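You operate a simulated robot arm through the tools that you are given. There is no shell and no other tool.

The job below is to be done with a simulated robot arm. You get a single attempt, and the scene is never put back.

TASK
Rub the crust off both mould plates with the blue block, then wax them.
Fine: wax from the wax box with the small orange pad, over the whole tops; tools back, box shut. Set down upright: small orange pad. A coat counts when it lies all over at full strength: go over it till it gets no stronger. What is to be rubbed or washed off counts as gone when no trace of it is left.

It is judged by the outcome, as a careful person would: the job done as asked, and still so three seconds after it is handed in. It fails if anything else is knocked over, pushed out of place, dropped, spilled or broken.

THE ROBOT
A 7-joint arm with a two-finger gripper, fixed in place. Base frame: the origin is on the floor under the middle of its stand, x ahead of it, y to its left, z up; the work surface is at about z = 86. Units: cm, degrees, N and s.
With the tool pointing down near the work surface it reaches from about 34 to 72 cm from the base axis. Its first joint turns from -66.0 to 66.0 degrees. Payload 2.45 kg.
Tool frame: the origin (TCP) lies between the finger pads and is the grasp point; the fingertips stand 2.6 cm ahead of it; z points along the fingers, y is the line along which they close. The gripper opens to 9.6 cm; its body begins 6.9 cm behind the TCP.
Orientation is told as [roll, pitch, yaw] about the base's x, y, z axes, in that order, counted from this pose: with the fingers straight down and closing along the base's y, the tool's x points along the base's -x, its y along +y and its z along -z.

THE INTERFACE
- The arm moves only by the tool nudge_tool. Its argument "commands" is a list of rows, each an object of numbers (a shift or turn left out is 0, a gripper value left out holds the last): "x", "y", "z": the shift along the tool's x, y, z in units of 25 mm (1.0 is 25 mm); "wx", "wy", "wz": the turn, a rotation vector about the tool's x, y, z in units of 4 degrees (1.0 is 4 degrees). In form: [{"x": .., "y": .., "z": .., "wx": .., "wy": .., "wz": ..}, ...]. A call has 1 to 20 rows; each row shifts and turns the commanded pose from where the row before left it, along the tool's axes as they then stand. "claw" is the gripper command, from -1 (fully open) to 1 (shut), values between in proportion, set as the call begins (left out, the last holds). A call with a number of a shift or a turn outside -1 to 1 is refused whole. Rows are played at 5 a second. More than 5 cm and 8.6 degrees between two rows, or a gripper value outside its range, and nothing of the call is played. A pose out of reach is approached as far as the arm can. The call stops where the force on the tool passes 50 N (or 10 N more than at its start, if that is more) or the arm is blocked; 0.2 s more then pass. Each finger travels about 5 cm/s and halts on what it meets, pressing with about 23 N; the grip force reading is that of the motor and also rises with nothing between the fingers. The clock runs only during rows and for 0.2 s after the last one: add rows that do not move to give the fingers time. It gives the time, the measured TCP pose, the force on the tool (base axes), the opening and the grip force at its end, in the units of the frame above (readings bear some noise), with the torque about the TCP (base axes, N m) and any sound that the robot's microphone picked up.
- Cameras (640 x 400 px; columns grow to the right, rows downward): "scene" is fixed at [15.62, -38.79, 141.9]; the picture's right is [0.83, -0.55, 0.00], its down [-0.34, -0.51, -0.79] and it looks along [0.44, 0.65, -0.62] (base axes); focal length 283 px, centre (320, 200). "wrist" rides on the gripper at [8.2, 0.3, -9.8] in the tool frame; the picture's right is [-0.04, 1.00, 0.00], its down [-0.73, -0.03, -0.68] and it looks along [-0.68, -0.03, 0.73] (tool axes); focal length 256 px, centre (320, 200). There is no depth. A picture from a camera that has moved, and an enlarged one, comes with that camera's place and axes in the base frame and with its lens.
- get_image(camera): a new picture of that camera. No time passes.
- close_up(camera, box): a new picture of the part [left, top, right, bottom] of that camera's present view, enlarged. No time passes.
- job_done(): hands the job in; it is judged then, once.

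Nothing tells you positions but the pictures and the camera data. Unless the task says otherwise, let go and move clear before handing in.

The tools are called after ">>>" as a command line: name --argument value ..., lists and objects as JSON in quotes. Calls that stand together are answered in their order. nudge_tool: Moves the arm, as the interface text tells. Its arguments: {"type":"object","properties":{"commands":{"type":"array"},"claw":{"type":"number"}},"required":["commands"]} The other tools are called the same way: get_image (camera) takes a picture; close_up (camera, box) takes an enlarged picture of a part of a camera's view; job_done () hands the job in.

At the start:

```text
t: 0.0
eef_pos: [48.56, -11.94, 123.29]
ee_rot: [-0.1, -0.1, 0.0]
ft_force: [-0.2, -0.1, 0.3]
torque: [0.01, 0.01, -0.03]
grip_width: 9.61
grasp_force: 0.0
```

scene: 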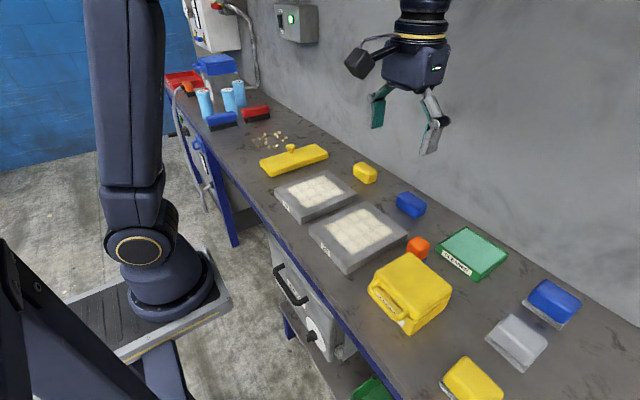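
wrist: 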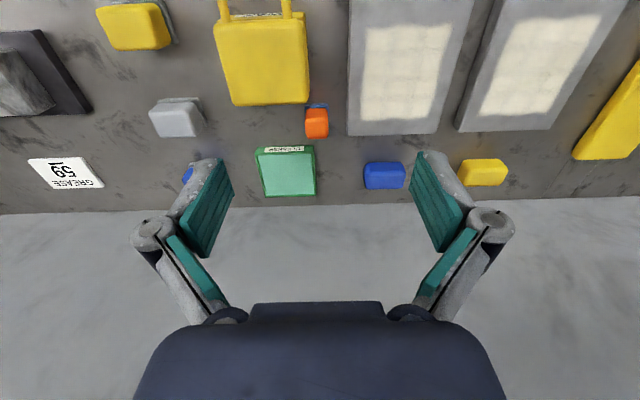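

I see a bench with two grey mould plates carrying a pale crust, a blue block, a small orange pad, a green box, and a yellow box among other things. First I'll look closer to identify the wax box and the tools.

>>> close_up --camera "scene" --box '[240, 130, 440, 255]'

>>> close_up --camera "scene" --box '[360, 180, 520, 280]'

>>> close_up --camera "scene" --box '[350, 240, 640, 400]'

>>> close_up --camera "wrist" --box '[0, 0, 320, 200]'

>>> close_up --camera "wrist" --box '[320, 0, 640, 200]'

>>> close_up --camera "scene" --box '[150, 40, 330, 180]'

```text
3.20 times, centred on (340, 192) of scene
camera zoom: at [15.62, -38.79, 141.9], right [0.83, -0.55, 0.0], down [-0.34, -0.51, -0.79], along [0.44, 0.65, -0.62], focal length 906 px, centre (256, 224)
```

zoom: 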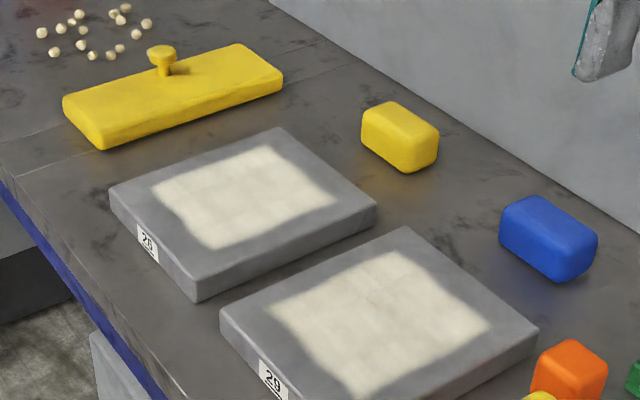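

```text
4.00 times, centred on (440, 230) of scene
camera zoom: at [15.62, -38.79, 141.9], right [0.83, -0.55, 0.0], down [-0.34, -0.51, -0.79], along [0.44, 0.65, -0.62], focal length 1132 px, centre (-160, 80)
```

zoom: 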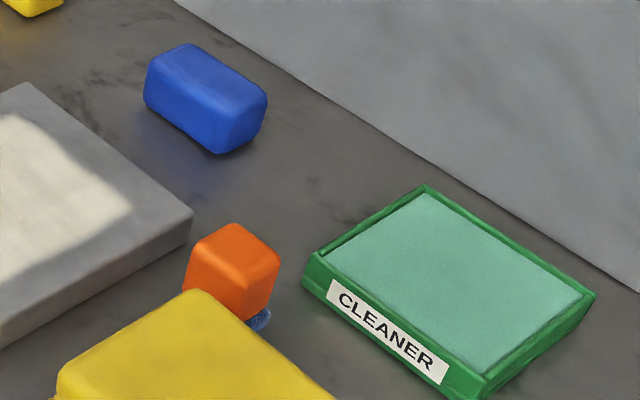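

```text
2.21 times, centred on (495, 320) of scene
camera zoom: at [15.62, -38.79, 141.9], right [0.83, -0.55, 0.0], down [-0.34, -0.51, -0.79], along [0.44, 0.65, -0.62], focal length 625 px, centre (-66, -65)
```

zoom: 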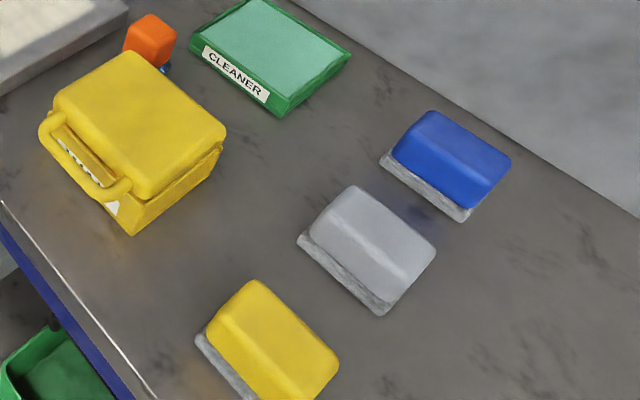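

```text
2.00 times, centred on (160, 100) of wrist
camera zoom: at [40.4, -11.61, 133.26], right [0.04, 1.0, 0.0], down [0.73, -0.03, 0.68], along [0.68, -0.03, -0.73], focal length 512 px, centre (640, 400)
```

zoom: 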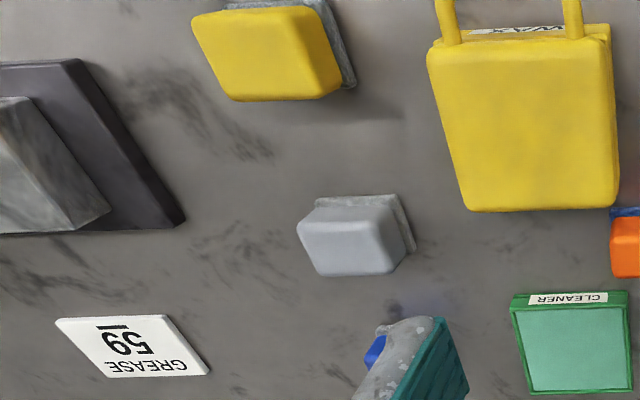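

```text
2.00 times, centred on (480, 100) of wrist
camera zoom: at [40.4, -11.61, 133.26], right [0.04, 1.0, 0.0], down [0.73, -0.03, 0.68], along [0.68, -0.03, -0.73], focal length 512 px, centre (0, 400)
```

zoom: 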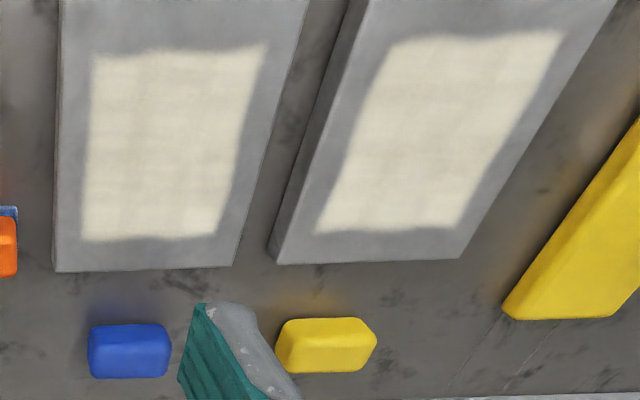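

```text
2.86 times, centred on (240, 110) of scene
camera zoom: at [15.62, -38.79, 141.9], right [0.83, -0.55, 0.0], down [-0.34, -0.51, -0.79], along [0.44, 0.65, -0.62], focal length 809 px, centre (549, 457)
```

zoom: 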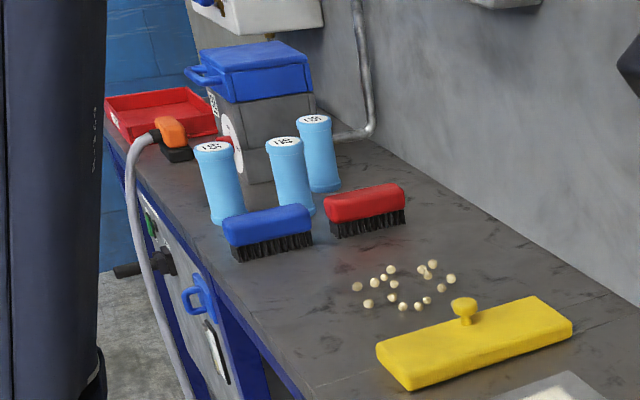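

The wax box is the yellow box with the handle (label WAX), near (51, -20). The orange pad is beside it near (62, -13), and the blue block is near (76, 1). I'll move the wrist camera in for a better look at the wax box.

>>> nudge_tool --commands '[{"x": 0.685, "y": -0.485, "z": 0.9}, {"x": 0.685, "y": -0.485, "z": 0.9}, {"x": 0.685, "y": -0.485, "z": 0.9}, {"x": 0.685, "y": -0.485, "z": 0.9}, {"x": 0.685, "y": -0.485, "z": 0.9}, {}]'

>>> get_image --camera "wrist"

>>> get_image --camera "scene"

```text
t: 1.4
eef_pos: [39.91, -18.18, 112.12]
ee_rot: [0.1, 0.0, 0.0]
ft_force: [0.3, 1.0, 0.3]
torque: [0.0, 0.0, -0.01]
grip_width: 9.59
grasp_force: 0.0
```

```text
taken
camera wrist: at [31.84, -17.82, 122.09], right [0.04, 1.0, 0.0], down [0.73, -0.03, 0.68], along [0.68, -0.03, -0.73], focal length 256 px, centre (320, 200)
```

wrist: 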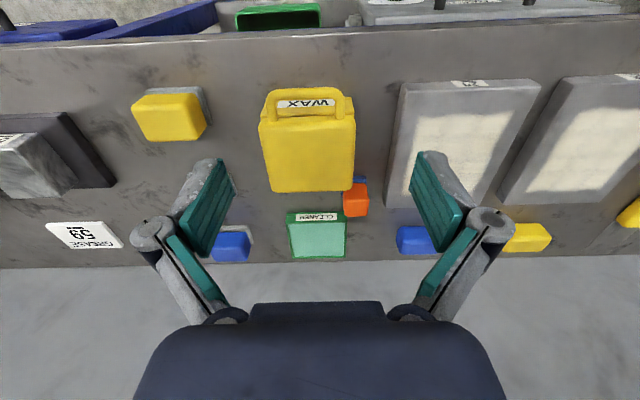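

```text
taken
```

scene: 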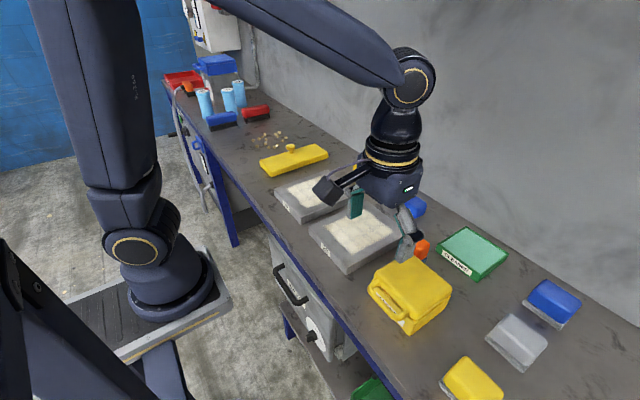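

>>> close_up --camera "wrist" --box '[240, 70, 400, 270]'

>>> close_up --camera "scene" --box '[350, 230, 470, 340]'

>>> close_up --camera "wrist" --box '[380, 60, 640, 270]'

```text
2.00 times, centred on (320, 170) of wrist
camera zoom: at [31.84, -17.82, 122.09], right [0.04, 1.0, 0.0], down [0.73, -0.03, 0.68], along [0.68, -0.03, -0.73], focal length 512 px, centre (320, 260)
```

zoom: 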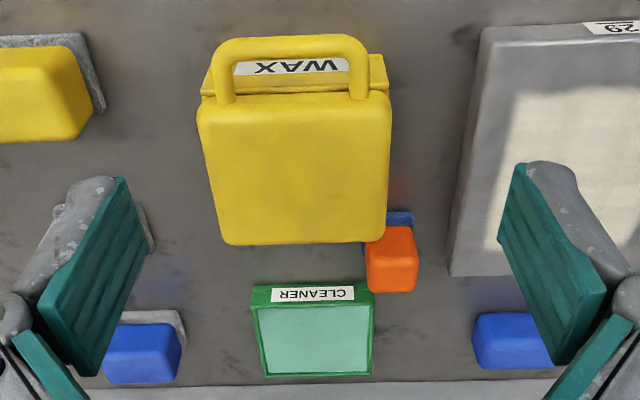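

```text
3.64 times, centred on (410, 285) of scene
camera zoom: at [15.62, -38.79, 141.9], right [0.83, -0.55, 0.0], down [-0.34, -0.51, -0.79], along [0.44, 0.65, -0.62], focal length 1029 px, centre (-7, -109)
```

zoom: 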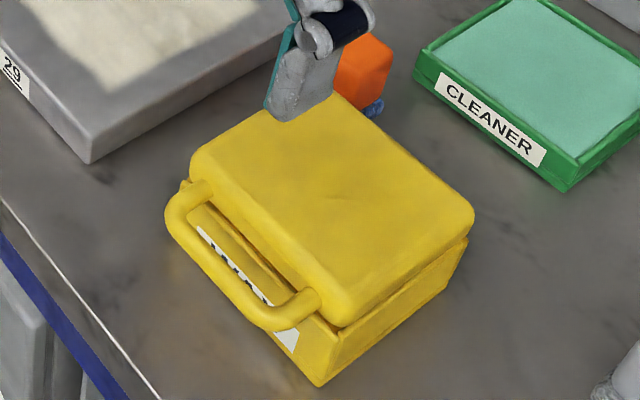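

```text
1.90 times, centred on (510, 165) of wrist
camera zoom: at [31.84, -17.82, 122.09], right [0.04, 1.0, 0.0], down [0.73, -0.03, 0.68], along [0.68, -0.03, -0.73], focal length 488 px, centre (-42, 267)
```

zoom: 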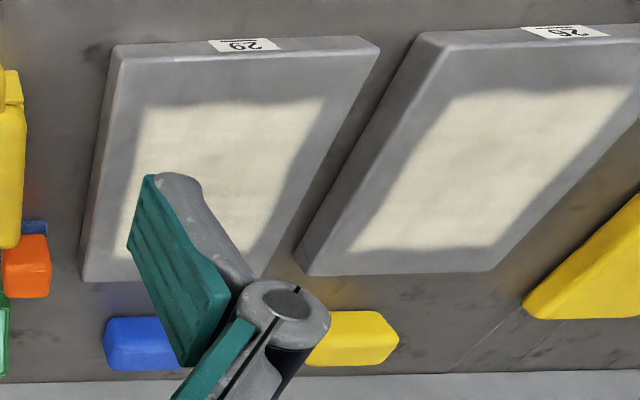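

The wax box has a lid with a loop handle facing the base, bar at about (43.1, -20, 91), hinge presumably on the far side. Next I'll look more closely at the orange pad and the blue block.

>>> nudge_tool --commands '[{"x": -0.81, "y": 0.415, "z": 0.65}, {"x": -0.81, "y": 0.415, "z": 0.65}, {"x": -0.81, "y": 0.415, "z": 0.65}, {"x": -0.81, "y": 0.415, "z": 0.65}, {"x": -0.81, "y": 0.415, "z": 0.65}, {}]'

>>> get_image --camera "wrist"

>>> close_up --camera "wrist" --box '[270, 60, 430, 200]'

```text
t: 2.8
eef_pos: [50.16, -12.9, 103.8]
ee_rot: [0.0, 0.0, -0.1]
ft_force: [-0.1, 0.0, 0.0]
torque: [0.0, 0.04, -0.01]
grip_width: 9.6
grasp_force: 0.1
```

```text
taken
camera wrist: at [41.95, -12.54, 113.91], right [0.04, 1.0, 0.0], down [0.73, -0.03, 0.68], along [0.68, -0.03, -0.73], focal length 256 px, centre (320, 200)
```

wrist: 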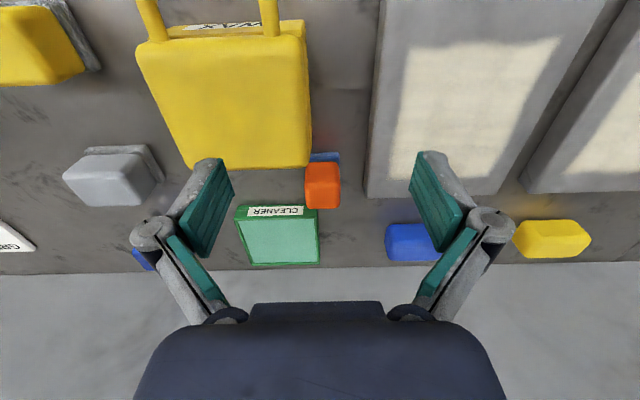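

```text
2.86 times, centred on (350, 130) of wrist
camera zoom: at [41.95, -12.54, 113.91], right [0.04, 1.0, 0.0], down [0.73, -0.03, 0.68], along [0.68, -0.03, -0.73], focal length 731 px, centre (234, 400)
```

zoom: 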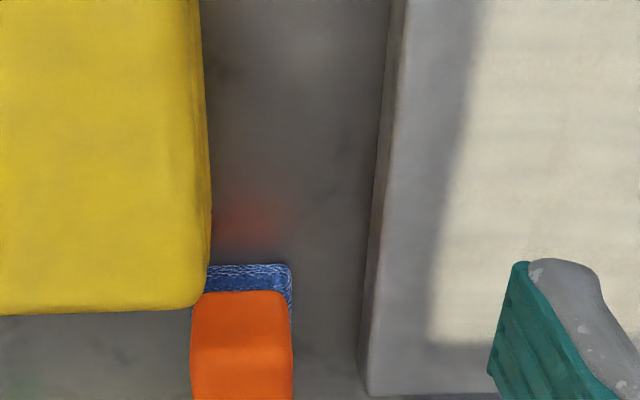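

Orange pad: orange block on a blue sole, standing upright at about (62.5, -13), between the wax box and the cleaner box. The blue block is at about (76, 1), near the edge of reach, so I'll move over toward it and see how far the arm reaches, tilting the tool outward.

>>> nudge_tool --commands '[{"x": -0.8, "y": 0.56}, {"x": -0.8, "y": 0.56}, {"x": -0.8, "y": 0.56}, {"x": -0.8, "y": 0.56}, {"x": -0.8, "y": 0.56}, {"x": -0.8, "y": 0.56}, {"x": -0.8, "y": 0.56}, {"x": -0.8, "y": 0.56}, {"x": -0.8, "y": 0.56}, {"x": -0.8, "y": 0.56}, {"wy": -1}, {"wy": -1}, {"wy": -1}, {"wy": -1}, {"wy": -1}, {}]'

>>> get_image --camera "wrist"

>>> get_image --camera "scene"

```text
t: 6.2
eef_pos: [69.97, 1.32, 103.96]
ee_rot: [0.0, -20.1, 0.0]
ft_force: [0.7, -0.3, -0.1]
torque: [0.01, -0.02, 0.01]
grip_width: 9.62
grasp_force: 0.1
```

```text
taken
camera wrist: at [59.09, 1.54, 110.59], right [0.04, 1.0, 0.01], down [0.46, -0.03, 0.89], along [0.89, -0.03, -0.46], focal length 256 px, centre (320, 200)
```

wrist: 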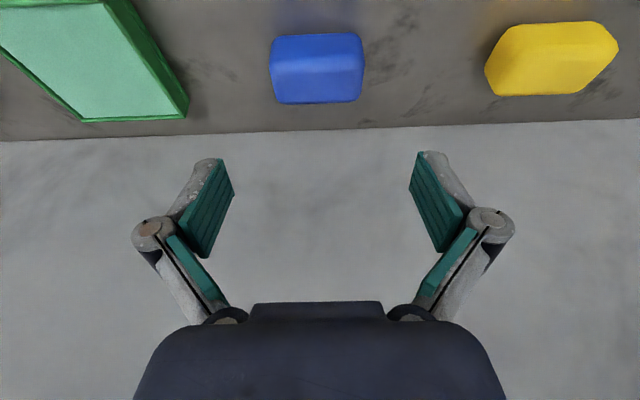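

```text
taken
```

scene: 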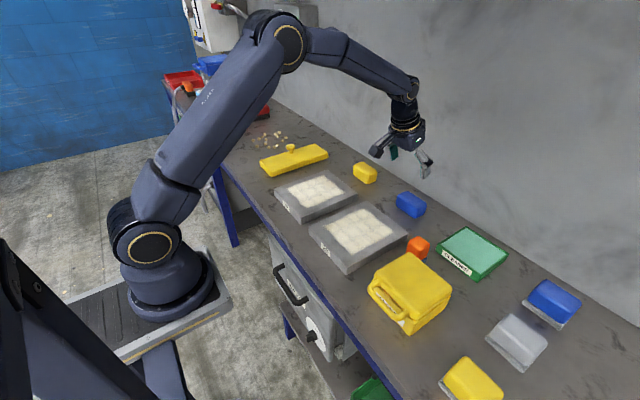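

The block looks about 7.5–8 cm wide along y and is centred near (75.8, 1.0). With the tool tilted 20° outward, I'll come in above it and check the alignment.

>>> nudge_tool --commands '[{"x": -0.291, "y": -0.032, "z": 0.847}, {"x": -0.291, "y": -0.032, "z": 0.847}, {"x": -0.291, "y": -0.032, "z": 0.847}, {"x": -0.291, "y": -0.032, "z": 0.847}, {}]'

>>> get_image --camera "wrist"

>>> close_up --camera "scene" --box '[360, 120, 460, 230]'

```text
t: 7.4
eef_pos: [75.72, 1.03, 96.93]
ee_rot: [-0.1, -19.8, -0.1]
ft_force: [-0.3, 0.3, -0.5]
torque: [0.02, -0.02, -0.01]
grip_width: 9.59
grasp_force: 0.0
```

```text
taken
camera wrist: at [64.74, 1.3, 103.6], right [0.04, 1.0, 0.01], down [0.46, -0.03, 0.89], along [0.89, -0.03, -0.46], focal length 256 px, centre (320, 200)
```

wrist: 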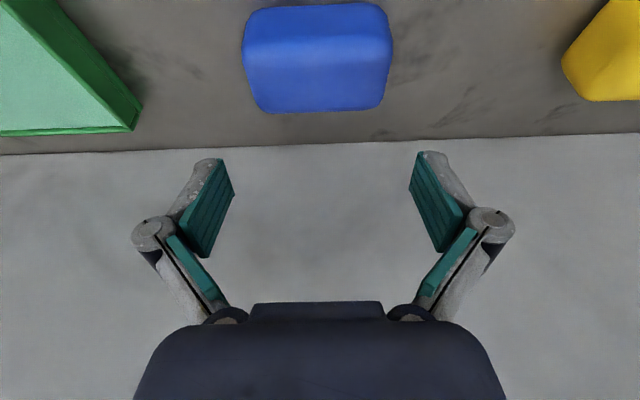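

```text
3.64 times, centred on (410, 175) of scene
camera zoom: at [15.62, -38.79, 141.9], right [0.83, -0.55, 0.0], down [-0.34, -0.51, -0.79], along [0.44, 0.65, -0.62], focal length 1029 px, centre (-7, 291)
```

zoom: 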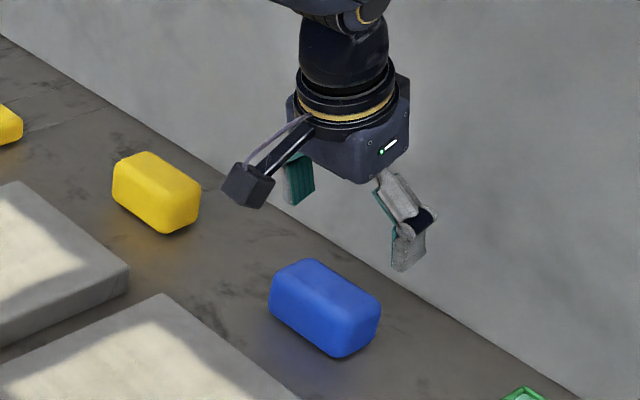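

The arm reaches the spot fine, and the block seems centred at y≈1.0 between the fingers. I'll lower partway and check finger clearance.

>>> nudge_tool --commands '[{"x": 0.21, "z": 0.577}, {"x": 0.21, "z": 0.577}, {"x": 0.21, "z": 0.577}, {}]'

>>> get_image --camera "wrist"

>>> close_up --camera "scene" --box '[360, 140, 460, 230]'

```text
t: 8.4
eef_pos: [75.76, 0.81, 92.18]
ee_rot: [0.1, -20.0, 0.0]
ft_force: [-0.2, -0.1, -0.8]
torque: [-0.01, -0.02, 0.0]
grip_width: 9.58
grasp_force: 0.1
```

```text
taken
camera wrist: at [64.68, 1.27, 98.92], right [0.04, 1.0, 0.01], down [0.46, -0.03, 0.89], along [0.89, -0.03, -0.46], focal length 256 px, centre (320, 200)
```

wrist: 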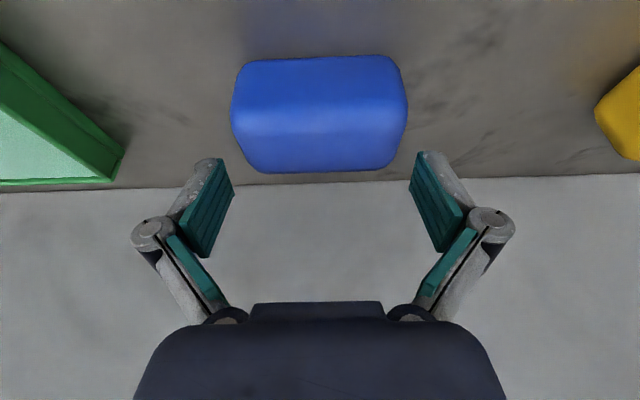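

```text
4.44 times, centred on (410, 185) of scene
camera zoom: at [15.62, -38.79, 141.9], right [0.83, -0.55, 0.0], down [-0.34, -0.51, -0.79], along [0.44, 0.65, -0.62], focal length 1258 px, centre (-80, 267)
```

zoom: 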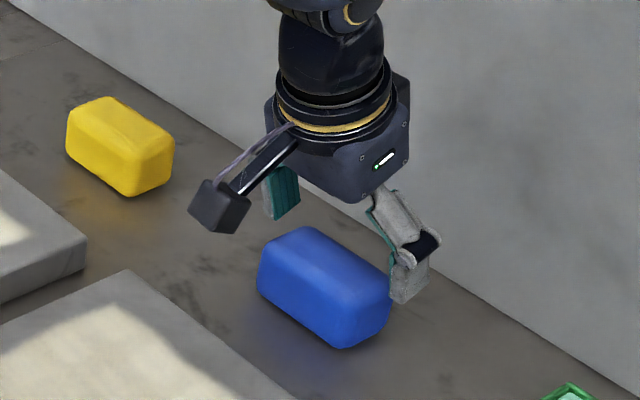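

Clearance is about 6 mm on each side and the block is centred. Lowering the rest of the way to straddle it.

>>> nudge_tool --commands '[{"x": 0.109, "z": 0.298, "y": 0.015}, {"x": 0.109, "z": 0.298, "y": 0.015}, {"x": 0.109, "z": 0.298, "y": 0.015}, {}]'

>>> get_image --camera "wrist"

>>> close_up --camera "scene" --box '[360, 140, 460, 230]'

```text
t: 9.4
eef_pos: [75.68, 1.01, 89.99]
ee_rot: [0.0, -20.0, 0.0]
ft_force: [-0.1, -0.3, 0.8]
torque: [-0.02, -0.03, 0.01]
grip_width: 9.59
grasp_force: 0.1
```

```text
taken
camera wrist: at [64.75, 1.42, 96.55], right [0.04, 1.0, 0.01], down [0.46, -0.03, 0.89], along [0.89, -0.03, -0.46], focal length 256 px, centre (320, 200)
```

wrist: 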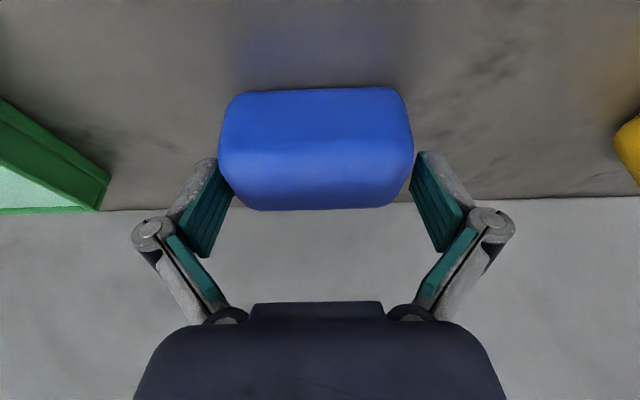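

```text
4.44 times, centred on (410, 185) of scene
camera zoom: at [15.62, -38.79, 141.9], right [0.83, -0.55, 0.0], down [-0.34, -0.51, -0.79], along [0.44, 0.65, -0.62], focal length 1258 px, centre (-80, 267)
```

zoom: 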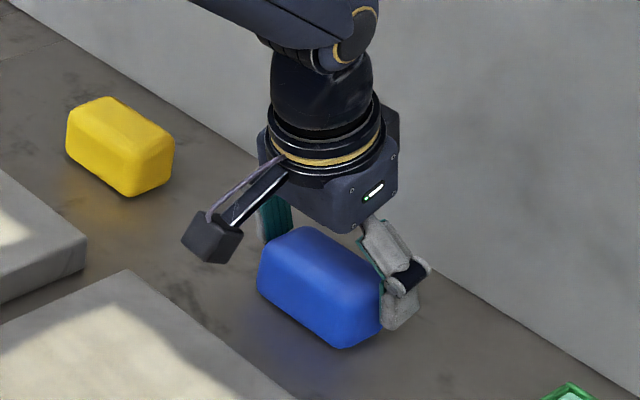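

The fingers straddle the block's ends cleanly. Closing the gripper.

>>> nudge_tool --commands '[{}, {}, {}, {}]' --claw 1

>>> get_image --camera "wrist"

```text
t: 10.4
eef_pos: [75.68, 1.04, 89.91]
ee_rot: [0.0, -20.1, 0.0]
ft_force: [-2.6, -5.1, 5.0]
torque: [-0.42, 0.15, -0.1]
grip_width: 8.45
grasp_force: 22.5
```

```text
taken
camera wrist: at [64.74, 1.34, 96.6], right [0.04, 1.0, 0.01], down [0.46, -0.03, 0.89], along [0.89, -0.03, -0.46], focal length 256 px, centre (320, 200)
```

wrist: 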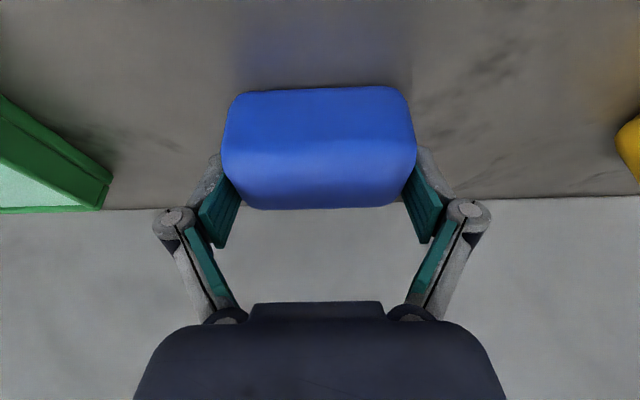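

Block gripped (8.45 cm). I'll remember its place (75.7, 1.0) and lift it, then carry it over the first plate at about (54, 0.7).

>>> nudge_tool --commands '[{"x": -0.205, "z": -0.564}, {"x": -0.205, "z": -0.564}, {"x": -0.205, "z": -0.564}, {"x": -0.205, "z": -0.564}, {}]'

>>> get_image --camera "scene"

>>> get_image --camera "wrist"

```text
t: 11.6
eef_pos: [75.71, 0.92, 95.93]
ee_rot: [0.1, -20.0, 0.0]
ft_force: [0.4, 0.8, -1.7]
torque: [0.02, -0.01, 0.0]
grip_width: 8.46
grasp_force: 23.1
```

```text
taken
```

scene: 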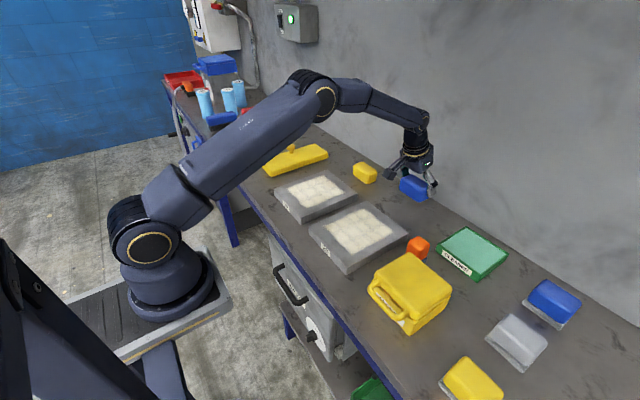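

```text
taken
camera wrist: at [64.7, 1.31, 102.65], right [0.04, 1.0, 0.01], down [0.46, -0.03, 0.89], along [0.89, -0.03, -0.46], focal length 256 px, centre (320, 200)
```

wrist: 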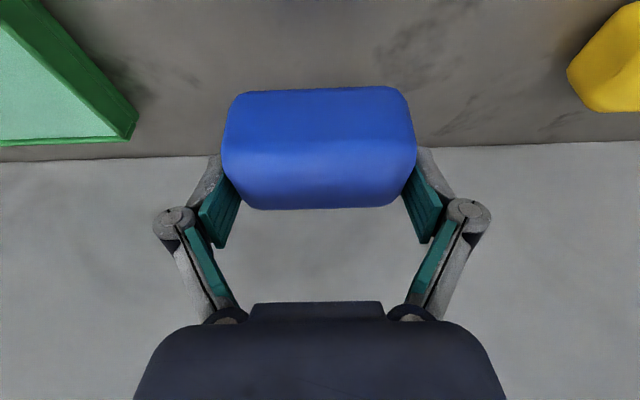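

The block is held level. Carrying it to the first plate and lowering to just above it.

>>> nudge_tool --commands '[{"x": 0.738, "y": -0.126, "z": -0.269}, {"x": 0.738, "y": -0.126, "z": -0.269}, {"x": 0.738, "y": -0.126, "z": -0.269}, {"x": 0.738, "y": -0.126, "z": -0.269}, {"x": 0.738, "y": -0.126, "z": -0.269}, {"x": 0.738, "y": -0.126, "z": -0.269}, {"x": 0.738, "y": -0.126, "z": -0.269}, {"x": 0.738, "y": -0.126, "z": -0.269}, {}, {"x": 0.109, "z": 0.301}, {"x": 0.109, "z": 0.301}, {}]'

>>> get_image --camera "scene"

>>> get_image --camera "wrist"

```text
t: 14.2
eef_pos: [60.02, -1.49, 94.31]
ee_rot: [0.0, -20.0, 0.0]
ft_force: [-0.6, -0.2, -0.9]
torque: [0.0, -0.02, 0.03]
grip_width: 8.44
grasp_force: 23.6
```

```text
taken
```

scene: 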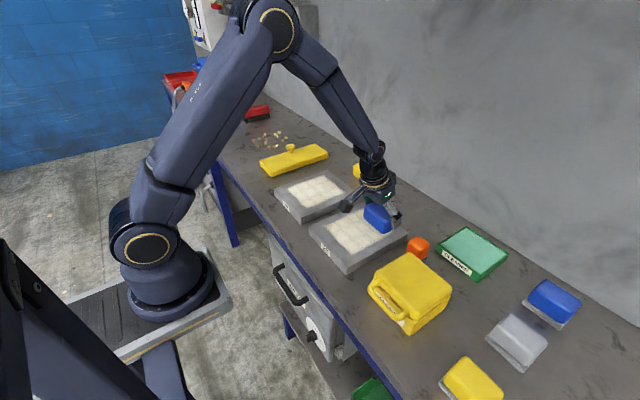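

```text
taken
camera wrist: at [48.99, -1.16, 101.03], right [0.04, 1.0, 0.01], down [0.46, -0.03, 0.89], along [0.89, -0.03, -0.46], focal length 256 px, centre (320, 200)
```

wrist: 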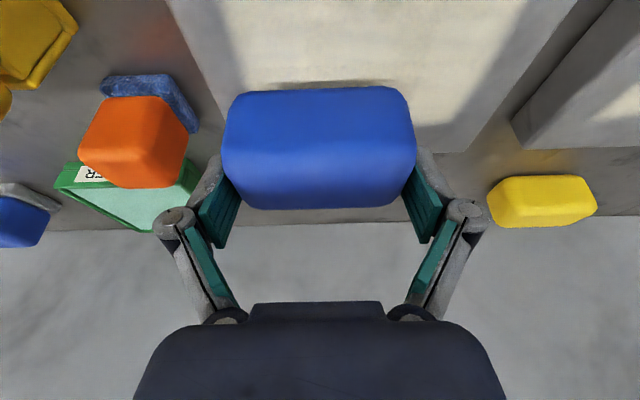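

The block hovers about a centimetre above the plate. Lowering gently to find contact.

>>> nudge_tool --commands '[{"x": 0.068, "z": 0.188}, {"x": 0.068, "z": 0.188}, {"x": 0.041, "z": 0.113}, {}]'

```text
t: 15.2
eef_pos: [60.13, -1.51, 92.97]
ee_rot: [0.0, -19.9, 0.0]
ft_force: [-0.1, 0.0, -1.4]
torque: [0.03, -0.03, -0.05]
grip_width: 8.44
grasp_force: 22.8
```

>>> nudge_tool --commands '[{"x": 0.027, "z": 0.075}, {"x": 0.027, "z": 0.075}, {}]'

```text
t: 16.0
eef_pos: [60.26, -1.43, 92.72]
ee_rot: [0.0, -20.3, 0.0]
ft_force: [-2.8, 1.2, 22.1]
torque: [0.05, -0.09, 0.04]
grip_width: 8.49
grasp_force: 23.2
```

Contact at about TCP z≈92.8 (22 N). I'll ease off slightly and make a first stroke along x and back to see how the crust responds.

>>> nudge_tool --commands '[{"x": -0.011, "z": -0.03}, {"x": 0.541, "z": -0.197}, {"x": 0.541, "z": -0.197}, {"x": 0.541, "z": -0.197}, {"x": 0.541, "z": -0.197}, {"x": 0.541, "z": -0.197}, {"x": 0.541, "z": -0.197}, {"x": 0.541, "z": -0.197}, {"x": 0.541, "z": -0.197}, {}]'

>>> get_image --camera "scene"

>>> get_image --camera "wrist"

```text
t: 18.2
eef_pos: [48.59, -1.42, 92.79]
ee_rot: [0.0, -20.1, 0.0]
ft_force: [4.1, -1.3, 3.9]
torque: [-0.06, -0.27, -0.03]
grip_width: 8.45
grasp_force: 22.8
```

```text
taken
```

scene: 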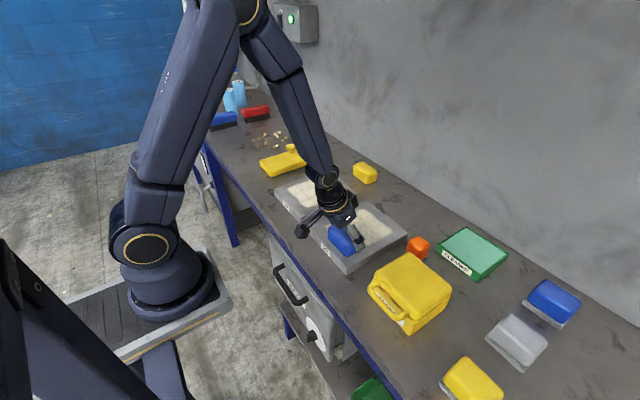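

```text
taken
camera wrist: at [37.58, -1.08, 99.41], right [0.04, 1.0, 0.01], down [0.46, -0.03, 0.89], along [0.89, -0.03, -0.46], focal length 256 px, centre (320, 200)
```

wrist: 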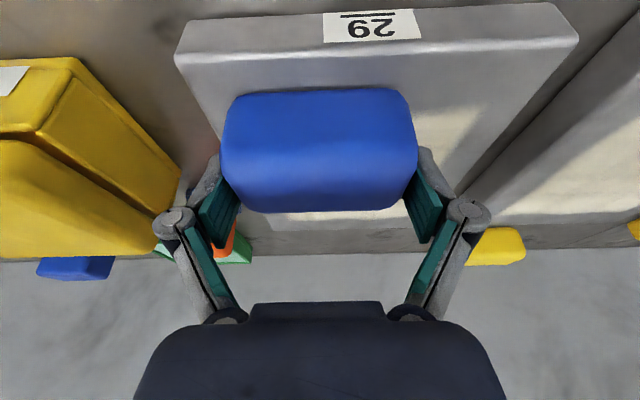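

>>> close_up --camera "scene" --box '[300, 180, 420, 280]'

>>> close_up --camera "wrist" --box '[170, 90, 490, 260]'

```text
4.00 times, centred on (360, 230) of scene
camera zoom: at [15.62, -38.79, 141.9], right [0.83, -0.55, 0.0], down [-0.34, -0.51, -0.79], along [0.44, 0.65, -0.62], focal length 1132 px, centre (160, 80)
```

zoom: 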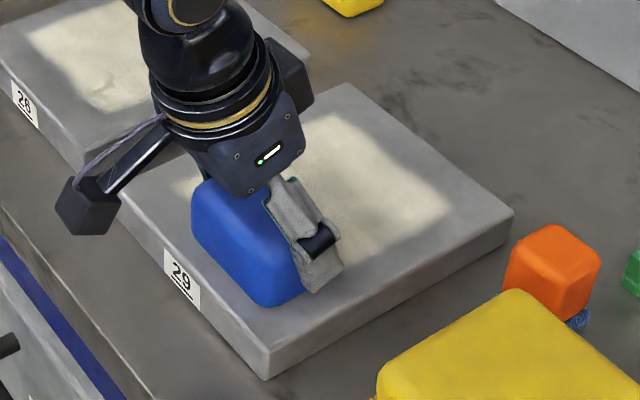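

```text
2.00 times, centred on (330, 175) of wrist
camera zoom: at [37.58, -1.08, 99.41], right [0.04, 1.0, 0.01], down [0.46, -0.03, 0.89], along [0.89, -0.03, -0.46], focal length 512 px, centre (300, 250)
```

zoom: 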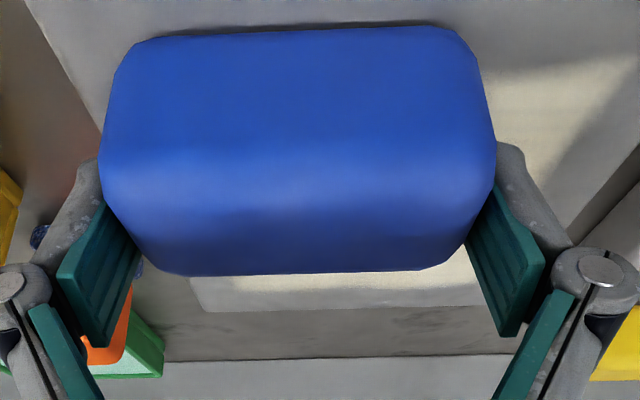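

The stroke seems to have thinned the crust only a little, and contact was light (4 N) at the end. I'll press slightly more and do several back-and-forth strokes.

>>> nudge_tool --commands '[{"x": 0.014, "z": 0.037}, {"x": -0.541, "z": 0.197}, {"x": -0.541, "z": 0.197}, {"x": -0.541, "z": 0.197}, {"x": -0.541, "z": 0.197}, {"x": -0.541, "z": 0.197}, {"x": -0.541, "z": 0.197}, {"x": -0.541, "z": 0.197}, {"x": -0.541, "z": 0.197}, {"x": 0.541, "z": -0.197}, {"x": 0.541, "z": -0.197}, {"x": 0.541, "z": -0.197}, {"x": 0.541, "z": -0.197}, {"x": 0.541, "z": -0.197}, {"x": 0.541, "z": -0.197}, {"x": 0.541, "z": -0.197}, {"x": 0.541, "z": -0.197}, {}]'

>>> close_up --camera "scene" --box '[300, 180, 420, 280]'

```text
t: 22.0
eef_pos: [48.43, -1.44, 92.75]
ee_rot: [-0.1, -20.0, -0.1]
ft_force: [1.4, 0.5, -1.7]
torque: [0.01, -0.04, 0.01]
grip_width: 8.44
grasp_force: 22.7
```

```text
4.00 times, centred on (360, 230) of scene
camera zoom: at [15.62, -38.79, 141.9], right [0.83, -0.55, 0.0], down [-0.34, -0.51, -0.79], along [0.44, 0.65, -0.62], focal length 1132 px, centre (160, 80)
```

zoom: 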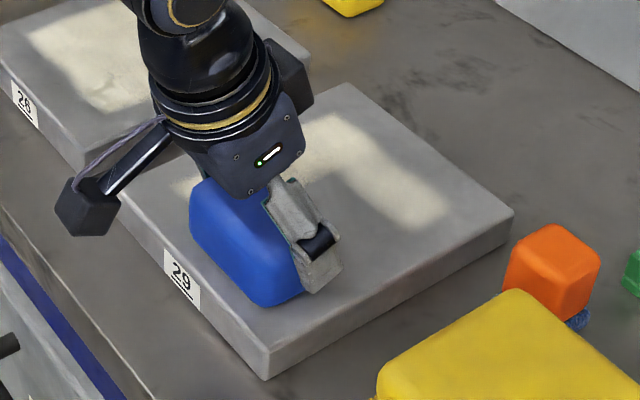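

The near part of that lane is coming clean, but contact has gone light (the block settled slightly in the grip). I'll re-establish contact in small steps.

>>> nudge_tool --commands '[{"x": 0.014, "z": 0.038}, {}]'

```text
t: 22.6
eef_pos: [48.49, -1.47, 92.54]
ee_rot: [0.0, -20.0, -0.1]
ft_force: [0.4, -0.3, -1.5]
torque: [-0.02, 0.02, 0.02]
grip_width: 8.45
grasp_force: 22.8
```

>>> nudge_tool --commands '[{"x": 0.014, "z": 0.038}, {}]'

>>> get_image --camera "wrist"

```text
t: 23.2
eef_pos: [48.48, -1.37, 92.59]
ee_rot: [0.0, -20.1, 0.0]
ft_force: [-6.2, 0.9, 18.4]
torque: [0.06, 0.34, -0.01]
grip_width: 8.48
grasp_force: 22.1
```

```text
taken
camera wrist: at [37.52, -1.11, 99.17], right [0.04, 1.0, 0.01], down [0.46, -0.03, 0.89], along [0.89, -0.03, -0.46], focal length 256 px, centre (320, 200)
```

wrist: 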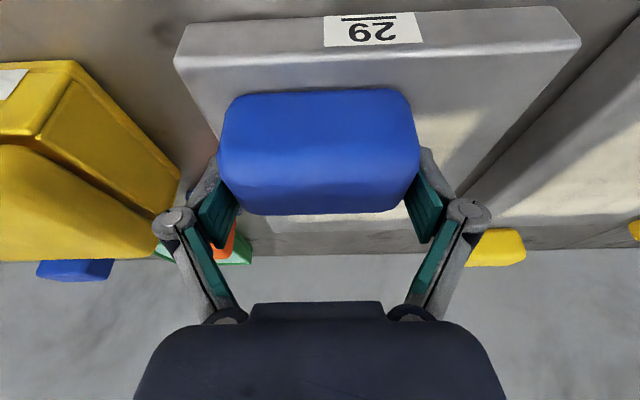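

Contact restored at ~18 N. I'll ease off a touch so the block doesn't slip in the grip, and continue strokes along this lane.

>>> nudge_tool --commands '[{"x": -0.008, "z": -0.023}, {"x": -0.541, "z": 0.197}, {"x": -0.541, "z": 0.197}, {"x": -0.541, "z": 0.197}, {"x": -0.541, "z": 0.197}, {"x": -0.541, "z": 0.197}, {"x": -0.541, "z": 0.197}, {"x": -0.541, "z": 0.197}, {"x": -0.541, "z": 0.197}, {}]'

>>> close_up --camera "scene" --box '[300, 180, 420, 280]'

>>> get_image --camera "wrist"

```text
t: 25.4
eef_pos: [60.06, -1.31, 92.54]
ee_rot: [0.0, -20.0, 0.0]
ft_force: [-3.9, -0.6, 3.8]
torque: [0.18, 0.06, 0.09]
grip_width: 8.47
grasp_force: 22.6
```

```text
4.00 times, centred on (360, 230) of scene
camera zoom: at [15.6, -38.79, 141.91], right [0.83, -0.55, 0.0], down [-0.34, -0.51, -0.79], along [0.44, 0.65, -0.62], focal length 1132 px, centre (160, 80)
```

zoom: 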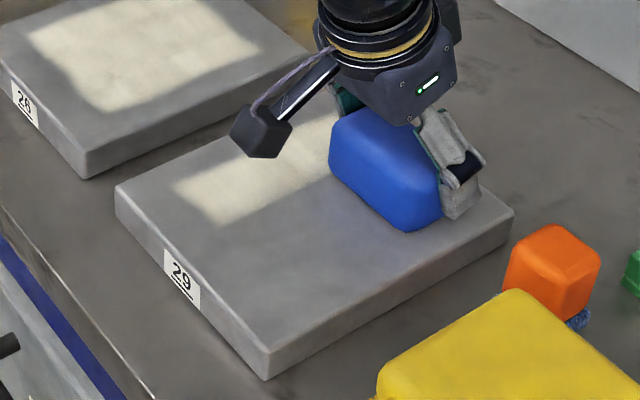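

```text
taken
camera wrist: at [49.04, -1.12, 99.12], right [0.04, 1.0, 0.01], down [0.46, -0.03, 0.89], along [0.89, -0.03, -0.46], focal length 256 px, centre (320, 200)
```

wrist: 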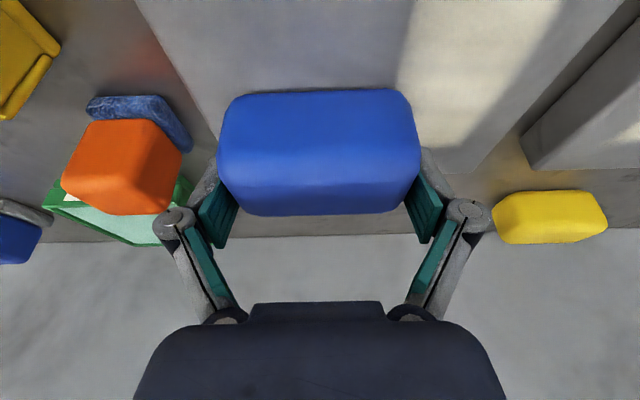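

That lane is now clean. Next I'll rub the far edge and shift over to the second lane (y≈3.6) of this plate.

>>> nudge_tool --commands '[{"x": 0.01, "z": 0.026}, {"x": -0.489, "z": 0.178}, {"x": 0.489, "z": -0.178}, {"y": 1.0}, {"y": 1.0}, {"x": -0.489, "z": 0.178}, {"x": 0.601, "z": -0.219}, {"x": 0.601, "z": -0.219}, {"x": 0.601, "z": -0.219}, {"x": 0.601, "z": -0.219}, {"x": 0.601, "z": -0.219}, {"x": 0.601, "z": -0.219}, {"x": 0.601, "z": -0.219}, {"x": 0.601, "z": -0.219}, {}]'

>>> close_up --camera "scene" --box '[300, 180, 420, 280]'

```text
t: 28.6
eef_pos: [48.62, 3.47, 92.63]
ee_rot: [-0.1, -20.0, 0.0]
ft_force: [0.8, 0.7, -1.8]
torque: [-0.02, 0.01, -0.01]
grip_width: 8.45
grasp_force: 22.5
```

```text
4.00 times, centred on (360, 230) of scene
camera zoom: at [15.62, -38.79, 141.9], right [0.83, -0.55, 0.0], down [-0.34, -0.51, -0.79], along [0.44, 0.65, -0.62], focal length 1132 px, centre (160, 80)
```

zoom: 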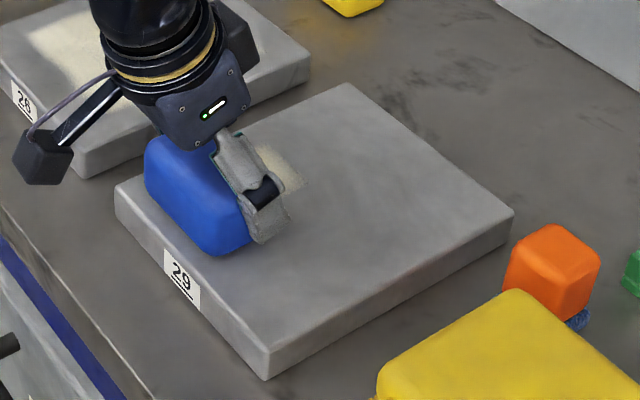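

Most of the second lane is already gone. Contact is lost at the near end, so I'll lower slightly and rub the remaining part.

>>> nudge_tool --commands '[{"x": 0.014, "z": 0.038}, {"x": 0.007, "z": 0.019}, {}]'

```text
t: 29.4
eef_pos: [48.47, 3.52, 92.28]
ee_rot: [0.0, -20.0, 0.0]
ft_force: [-0.5, 0.1, -1.6]
torque: [0.0, -0.04, -0.03]
grip_width: 8.43
grasp_force: 22.9
```

>>> get_image --camera "wrist"

>>> close_up --camera "scene" --box '[310, 190, 390, 260]'

```text
taken
camera wrist: at [37.55, 3.85, 98.96], right [0.04, 1.0, 0.01], down [0.46, -0.03, 0.89], along [0.89, -0.03, -0.46], focal length 256 px, centre (320, 200)
```

wrist: 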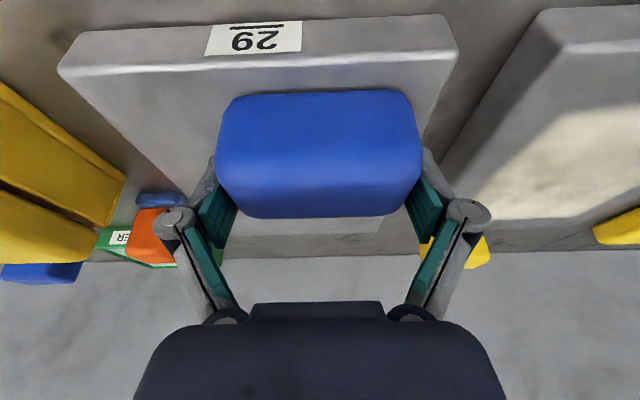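

```text
5.71 times, centred on (350, 225) of scene
camera zoom: at [15.62, -38.79, 141.9], right [0.83, -0.55, 0.0], down [-0.34, -0.51, -0.79], along [0.44, 0.65, -0.62], focal length 1617 px, centre (149, 57)
```

zoom: 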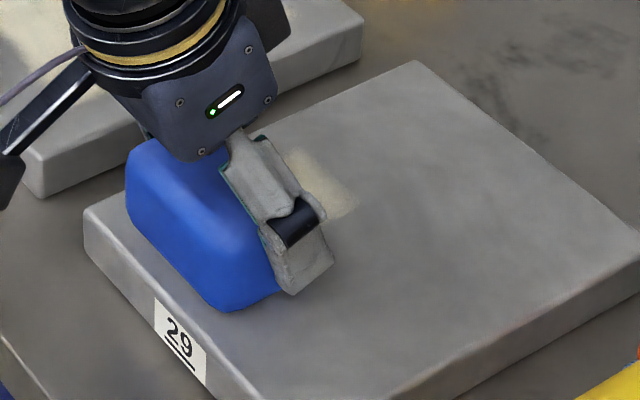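

The block has slipped up a bit in the fingers (about 6 mm). I'll rest it on the plate, open, rise a little, and re-grip it.

>>> nudge_tool --commands '[{"x": 0.014, "z": 0.038}, {}]'

```text
t: 30.0
eef_pos: [48.54, 3.62, 92.23]
ee_rot: [0.0, -20.0, 0.0]
ft_force: [-7.8, 2.4, 15.9]
torque: [0.21, 0.35, -0.02]
grip_width: 8.48
grasp_force: 23.4
```

>>> nudge_tool --commands '[{"x": -0.014, "z": -0.038}, {}]'

>>> nudge_tool --commands '[{}, {}, {}]' --claw -1

>>> nudge_tool --commands '[{"x": -0.041, "z": -0.113}, {"x": -0.041, "z": -0.113}, {}]'

>>> nudge_tool --commands '[{}, {}, {}, {}]' --claw 1

>>> get_image --camera "wrist"

```text
t: 30.6
eef_pos: [48.56, 3.57, 92.26]
ee_rot: [-0.1, -20.1, -0.1]
ft_force: [0.1, 0.5, -0.9]
torque: [-0.01, 0.02, 0.02]
grip_width: 8.44
grasp_force: 22.7
```

```text
t: 31.4
eef_pos: [48.52, 3.53, 92.31]
ee_rot: [0.0, -20.0, 0.0]
ft_force: [0.5, -1.3, 0.1]
torque: [0.02, -0.03, 0.03]
grip_width: 9.6
grasp_force: 0.1
```

```text
t: 32.2
eef_pos: [48.61, 3.52, 92.82]
ee_rot: [0.0, -20.0, 0.1]
ft_force: [-0.6, 0.1, 0.2]
torque: [-0.02, 0.0, 0.01]
grip_width: 9.63
grasp_force: 0.1
```

```text
t: 33.2
eef_pos: [48.53, 3.5, 92.9]
ee_rot: [-0.1, -20.0, 0.0]
ft_force: [-2.4, 2.0, 7.8]
torque: [0.35, 0.06, 0.02]
grip_width: 8.42
grasp_force: 23.0
```

```text
taken
camera wrist: at [37.6, 3.81, 99.54], right [0.04, 1.0, 0.01], down [0.46, -0.03, 0.89], along [0.89, -0.03, -0.46], focal length 256 px, centre (320, 200)
```

wrist: 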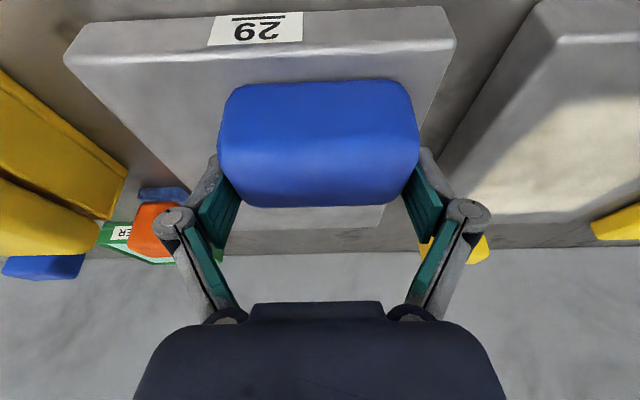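

Re-gripped with about 8 N contact. Continuing strokes on this lane.

>>> nudge_tool --commands '[{"x": -0.541, "z": 0.197}, {"x": -0.541, "z": 0.197}, {"x": -0.541, "z": 0.197}, {"x": -0.541, "z": 0.197}, {"x": -0.541, "z": 0.197}, {"x": -0.541, "z": 0.197}, {"x": -0.541, "z": 0.197}, {"x": -0.541, "z": 0.197}, {}]'

>>> close_up --camera "scene" --box '[300, 180, 420, 280]'

>>> get_image --camera "wrist"

```text
t: 35.2
eef_pos: [60.01, 3.5, 92.8]
ee_rot: [0.0, -20.0, 0.0]
ft_force: [0.0, 0.4, 0.2]
torque: [-0.01, -0.05, 0.02]
grip_width: 8.45
grasp_force: 22.5
```

```text
4.00 times, centred on (360, 230) of scene
camera zoom: at [15.62, -38.79, 141.9], right [0.83, -0.55, 0.0], down [-0.34, -0.51, -0.79], along [0.44, 0.65, -0.62], focal length 1132 px, centre (160, 80)
```

zoom: 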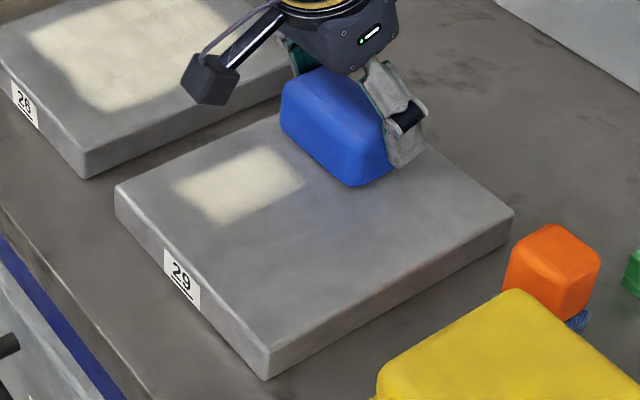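

```text
taken
camera wrist: at [49.09, 3.94, 99.56], right [0.04, 1.0, 0.01], down [0.46, -0.03, 0.89], along [0.89, -0.03, -0.46], focal length 256 px, centre (320, 200)
```

wrist: 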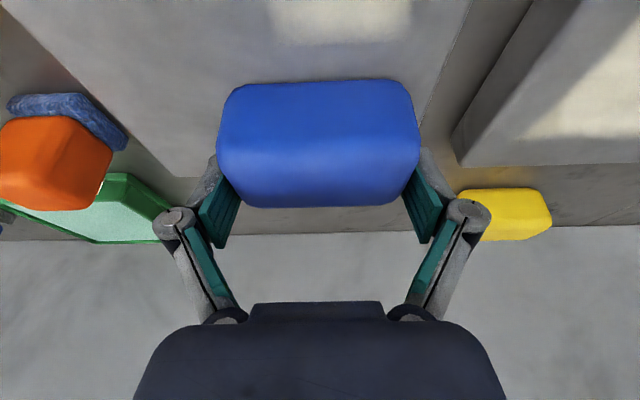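

The far half is clean; a patch remains at the near half of this lane (x≈48–54). Lowering 1 mm and rubbing back over it.

>>> nudge_tool --commands '[{"x": 0.014, "z": 0.038}, {"x": 0.75, "z": -0.273}, {"x": 0.75, "z": -0.273}, {"x": 0.564, "z": -0.205}, {"x": 0.564, "z": -0.205}, {"x": 0.564, "z": -0.205}, {"x": 0.564, "z": -0.205}, {}]'

>>> close_up --camera "scene" --box '[300, 180, 420, 280]'

```text
t: 37.0
eef_pos: [50.36, 3.47, 92.85]
ee_rot: [0.2, -20.6, 0.0]
ft_force: [15.5, -0.1, 19.5]
torque: [0.03, -0.32, -0.01]
grip_width: 8.47
grasp_force: 23.3
```

```text
4.00 times, centred on (360, 230) of scene
camera zoom: at [15.63, -38.79, 141.9], right [0.83, -0.55, 0.0], down [-0.34, -0.51, -0.79], along [0.44, 0.65, -0.62], focal length 1132 px, centre (160, 80)
```

zoom: 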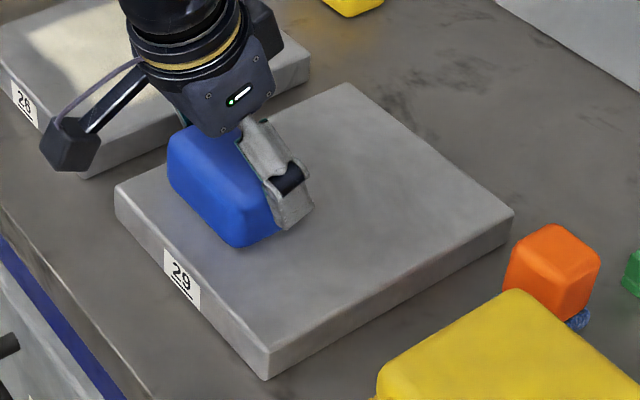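

Good contact now (about 20 N) and the patch is being removed. A few more short strokes at the near end, then I'll check.

>>> nudge_tool --commands '[{"x": 0.45, "z": -0.164}, {"x": 0.45, "z": -0.164}, {"x": -0.564, "z": 0.205}, {"x": -0.564, "z": 0.205}, {"x": -0.564, "z": 0.205}, {"x": -0.564, "z": 0.205}, {"x": -0.564, "z": 0.205}, {}]'

>>> close_up --camera "scene" --box '[300, 180, 420, 280]'

>>> get_image --camera "wrist"

```text
t: 38.8
eef_pos: [55.22, 3.6, 92.7]
ee_rot: [-0.1, -20.1, 0.0]
ft_force: [0.1, -0.1, -2.1]
torque: [0.01, -0.04, -0.03]
grip_width: 8.45
grasp_force: 22.9
```

```text
4.00 times, centred on (360, 230) of scene
camera zoom: at [15.62, -38.79, 141.9], right [0.83, -0.55, 0.0], down [-0.34, -0.51, -0.79], along [0.44, 0.65, -0.62], focal length 1132 px, centre (160, 80)
```

zoom: 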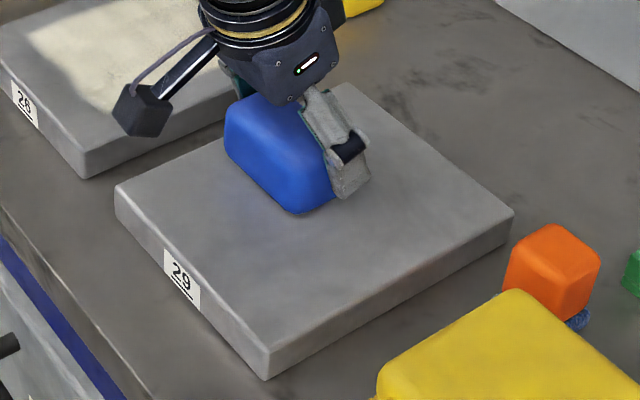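

```text
taken
camera wrist: at [44.21, 3.89, 99.41], right [0.04, 1.0, 0.01], down [0.46, -0.03, 0.89], along [0.89, -0.03, -0.46], focal length 256 px, centre (320, 200)
```

wrist: 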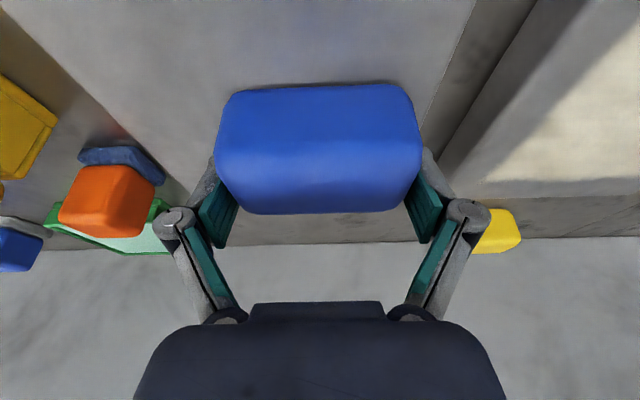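

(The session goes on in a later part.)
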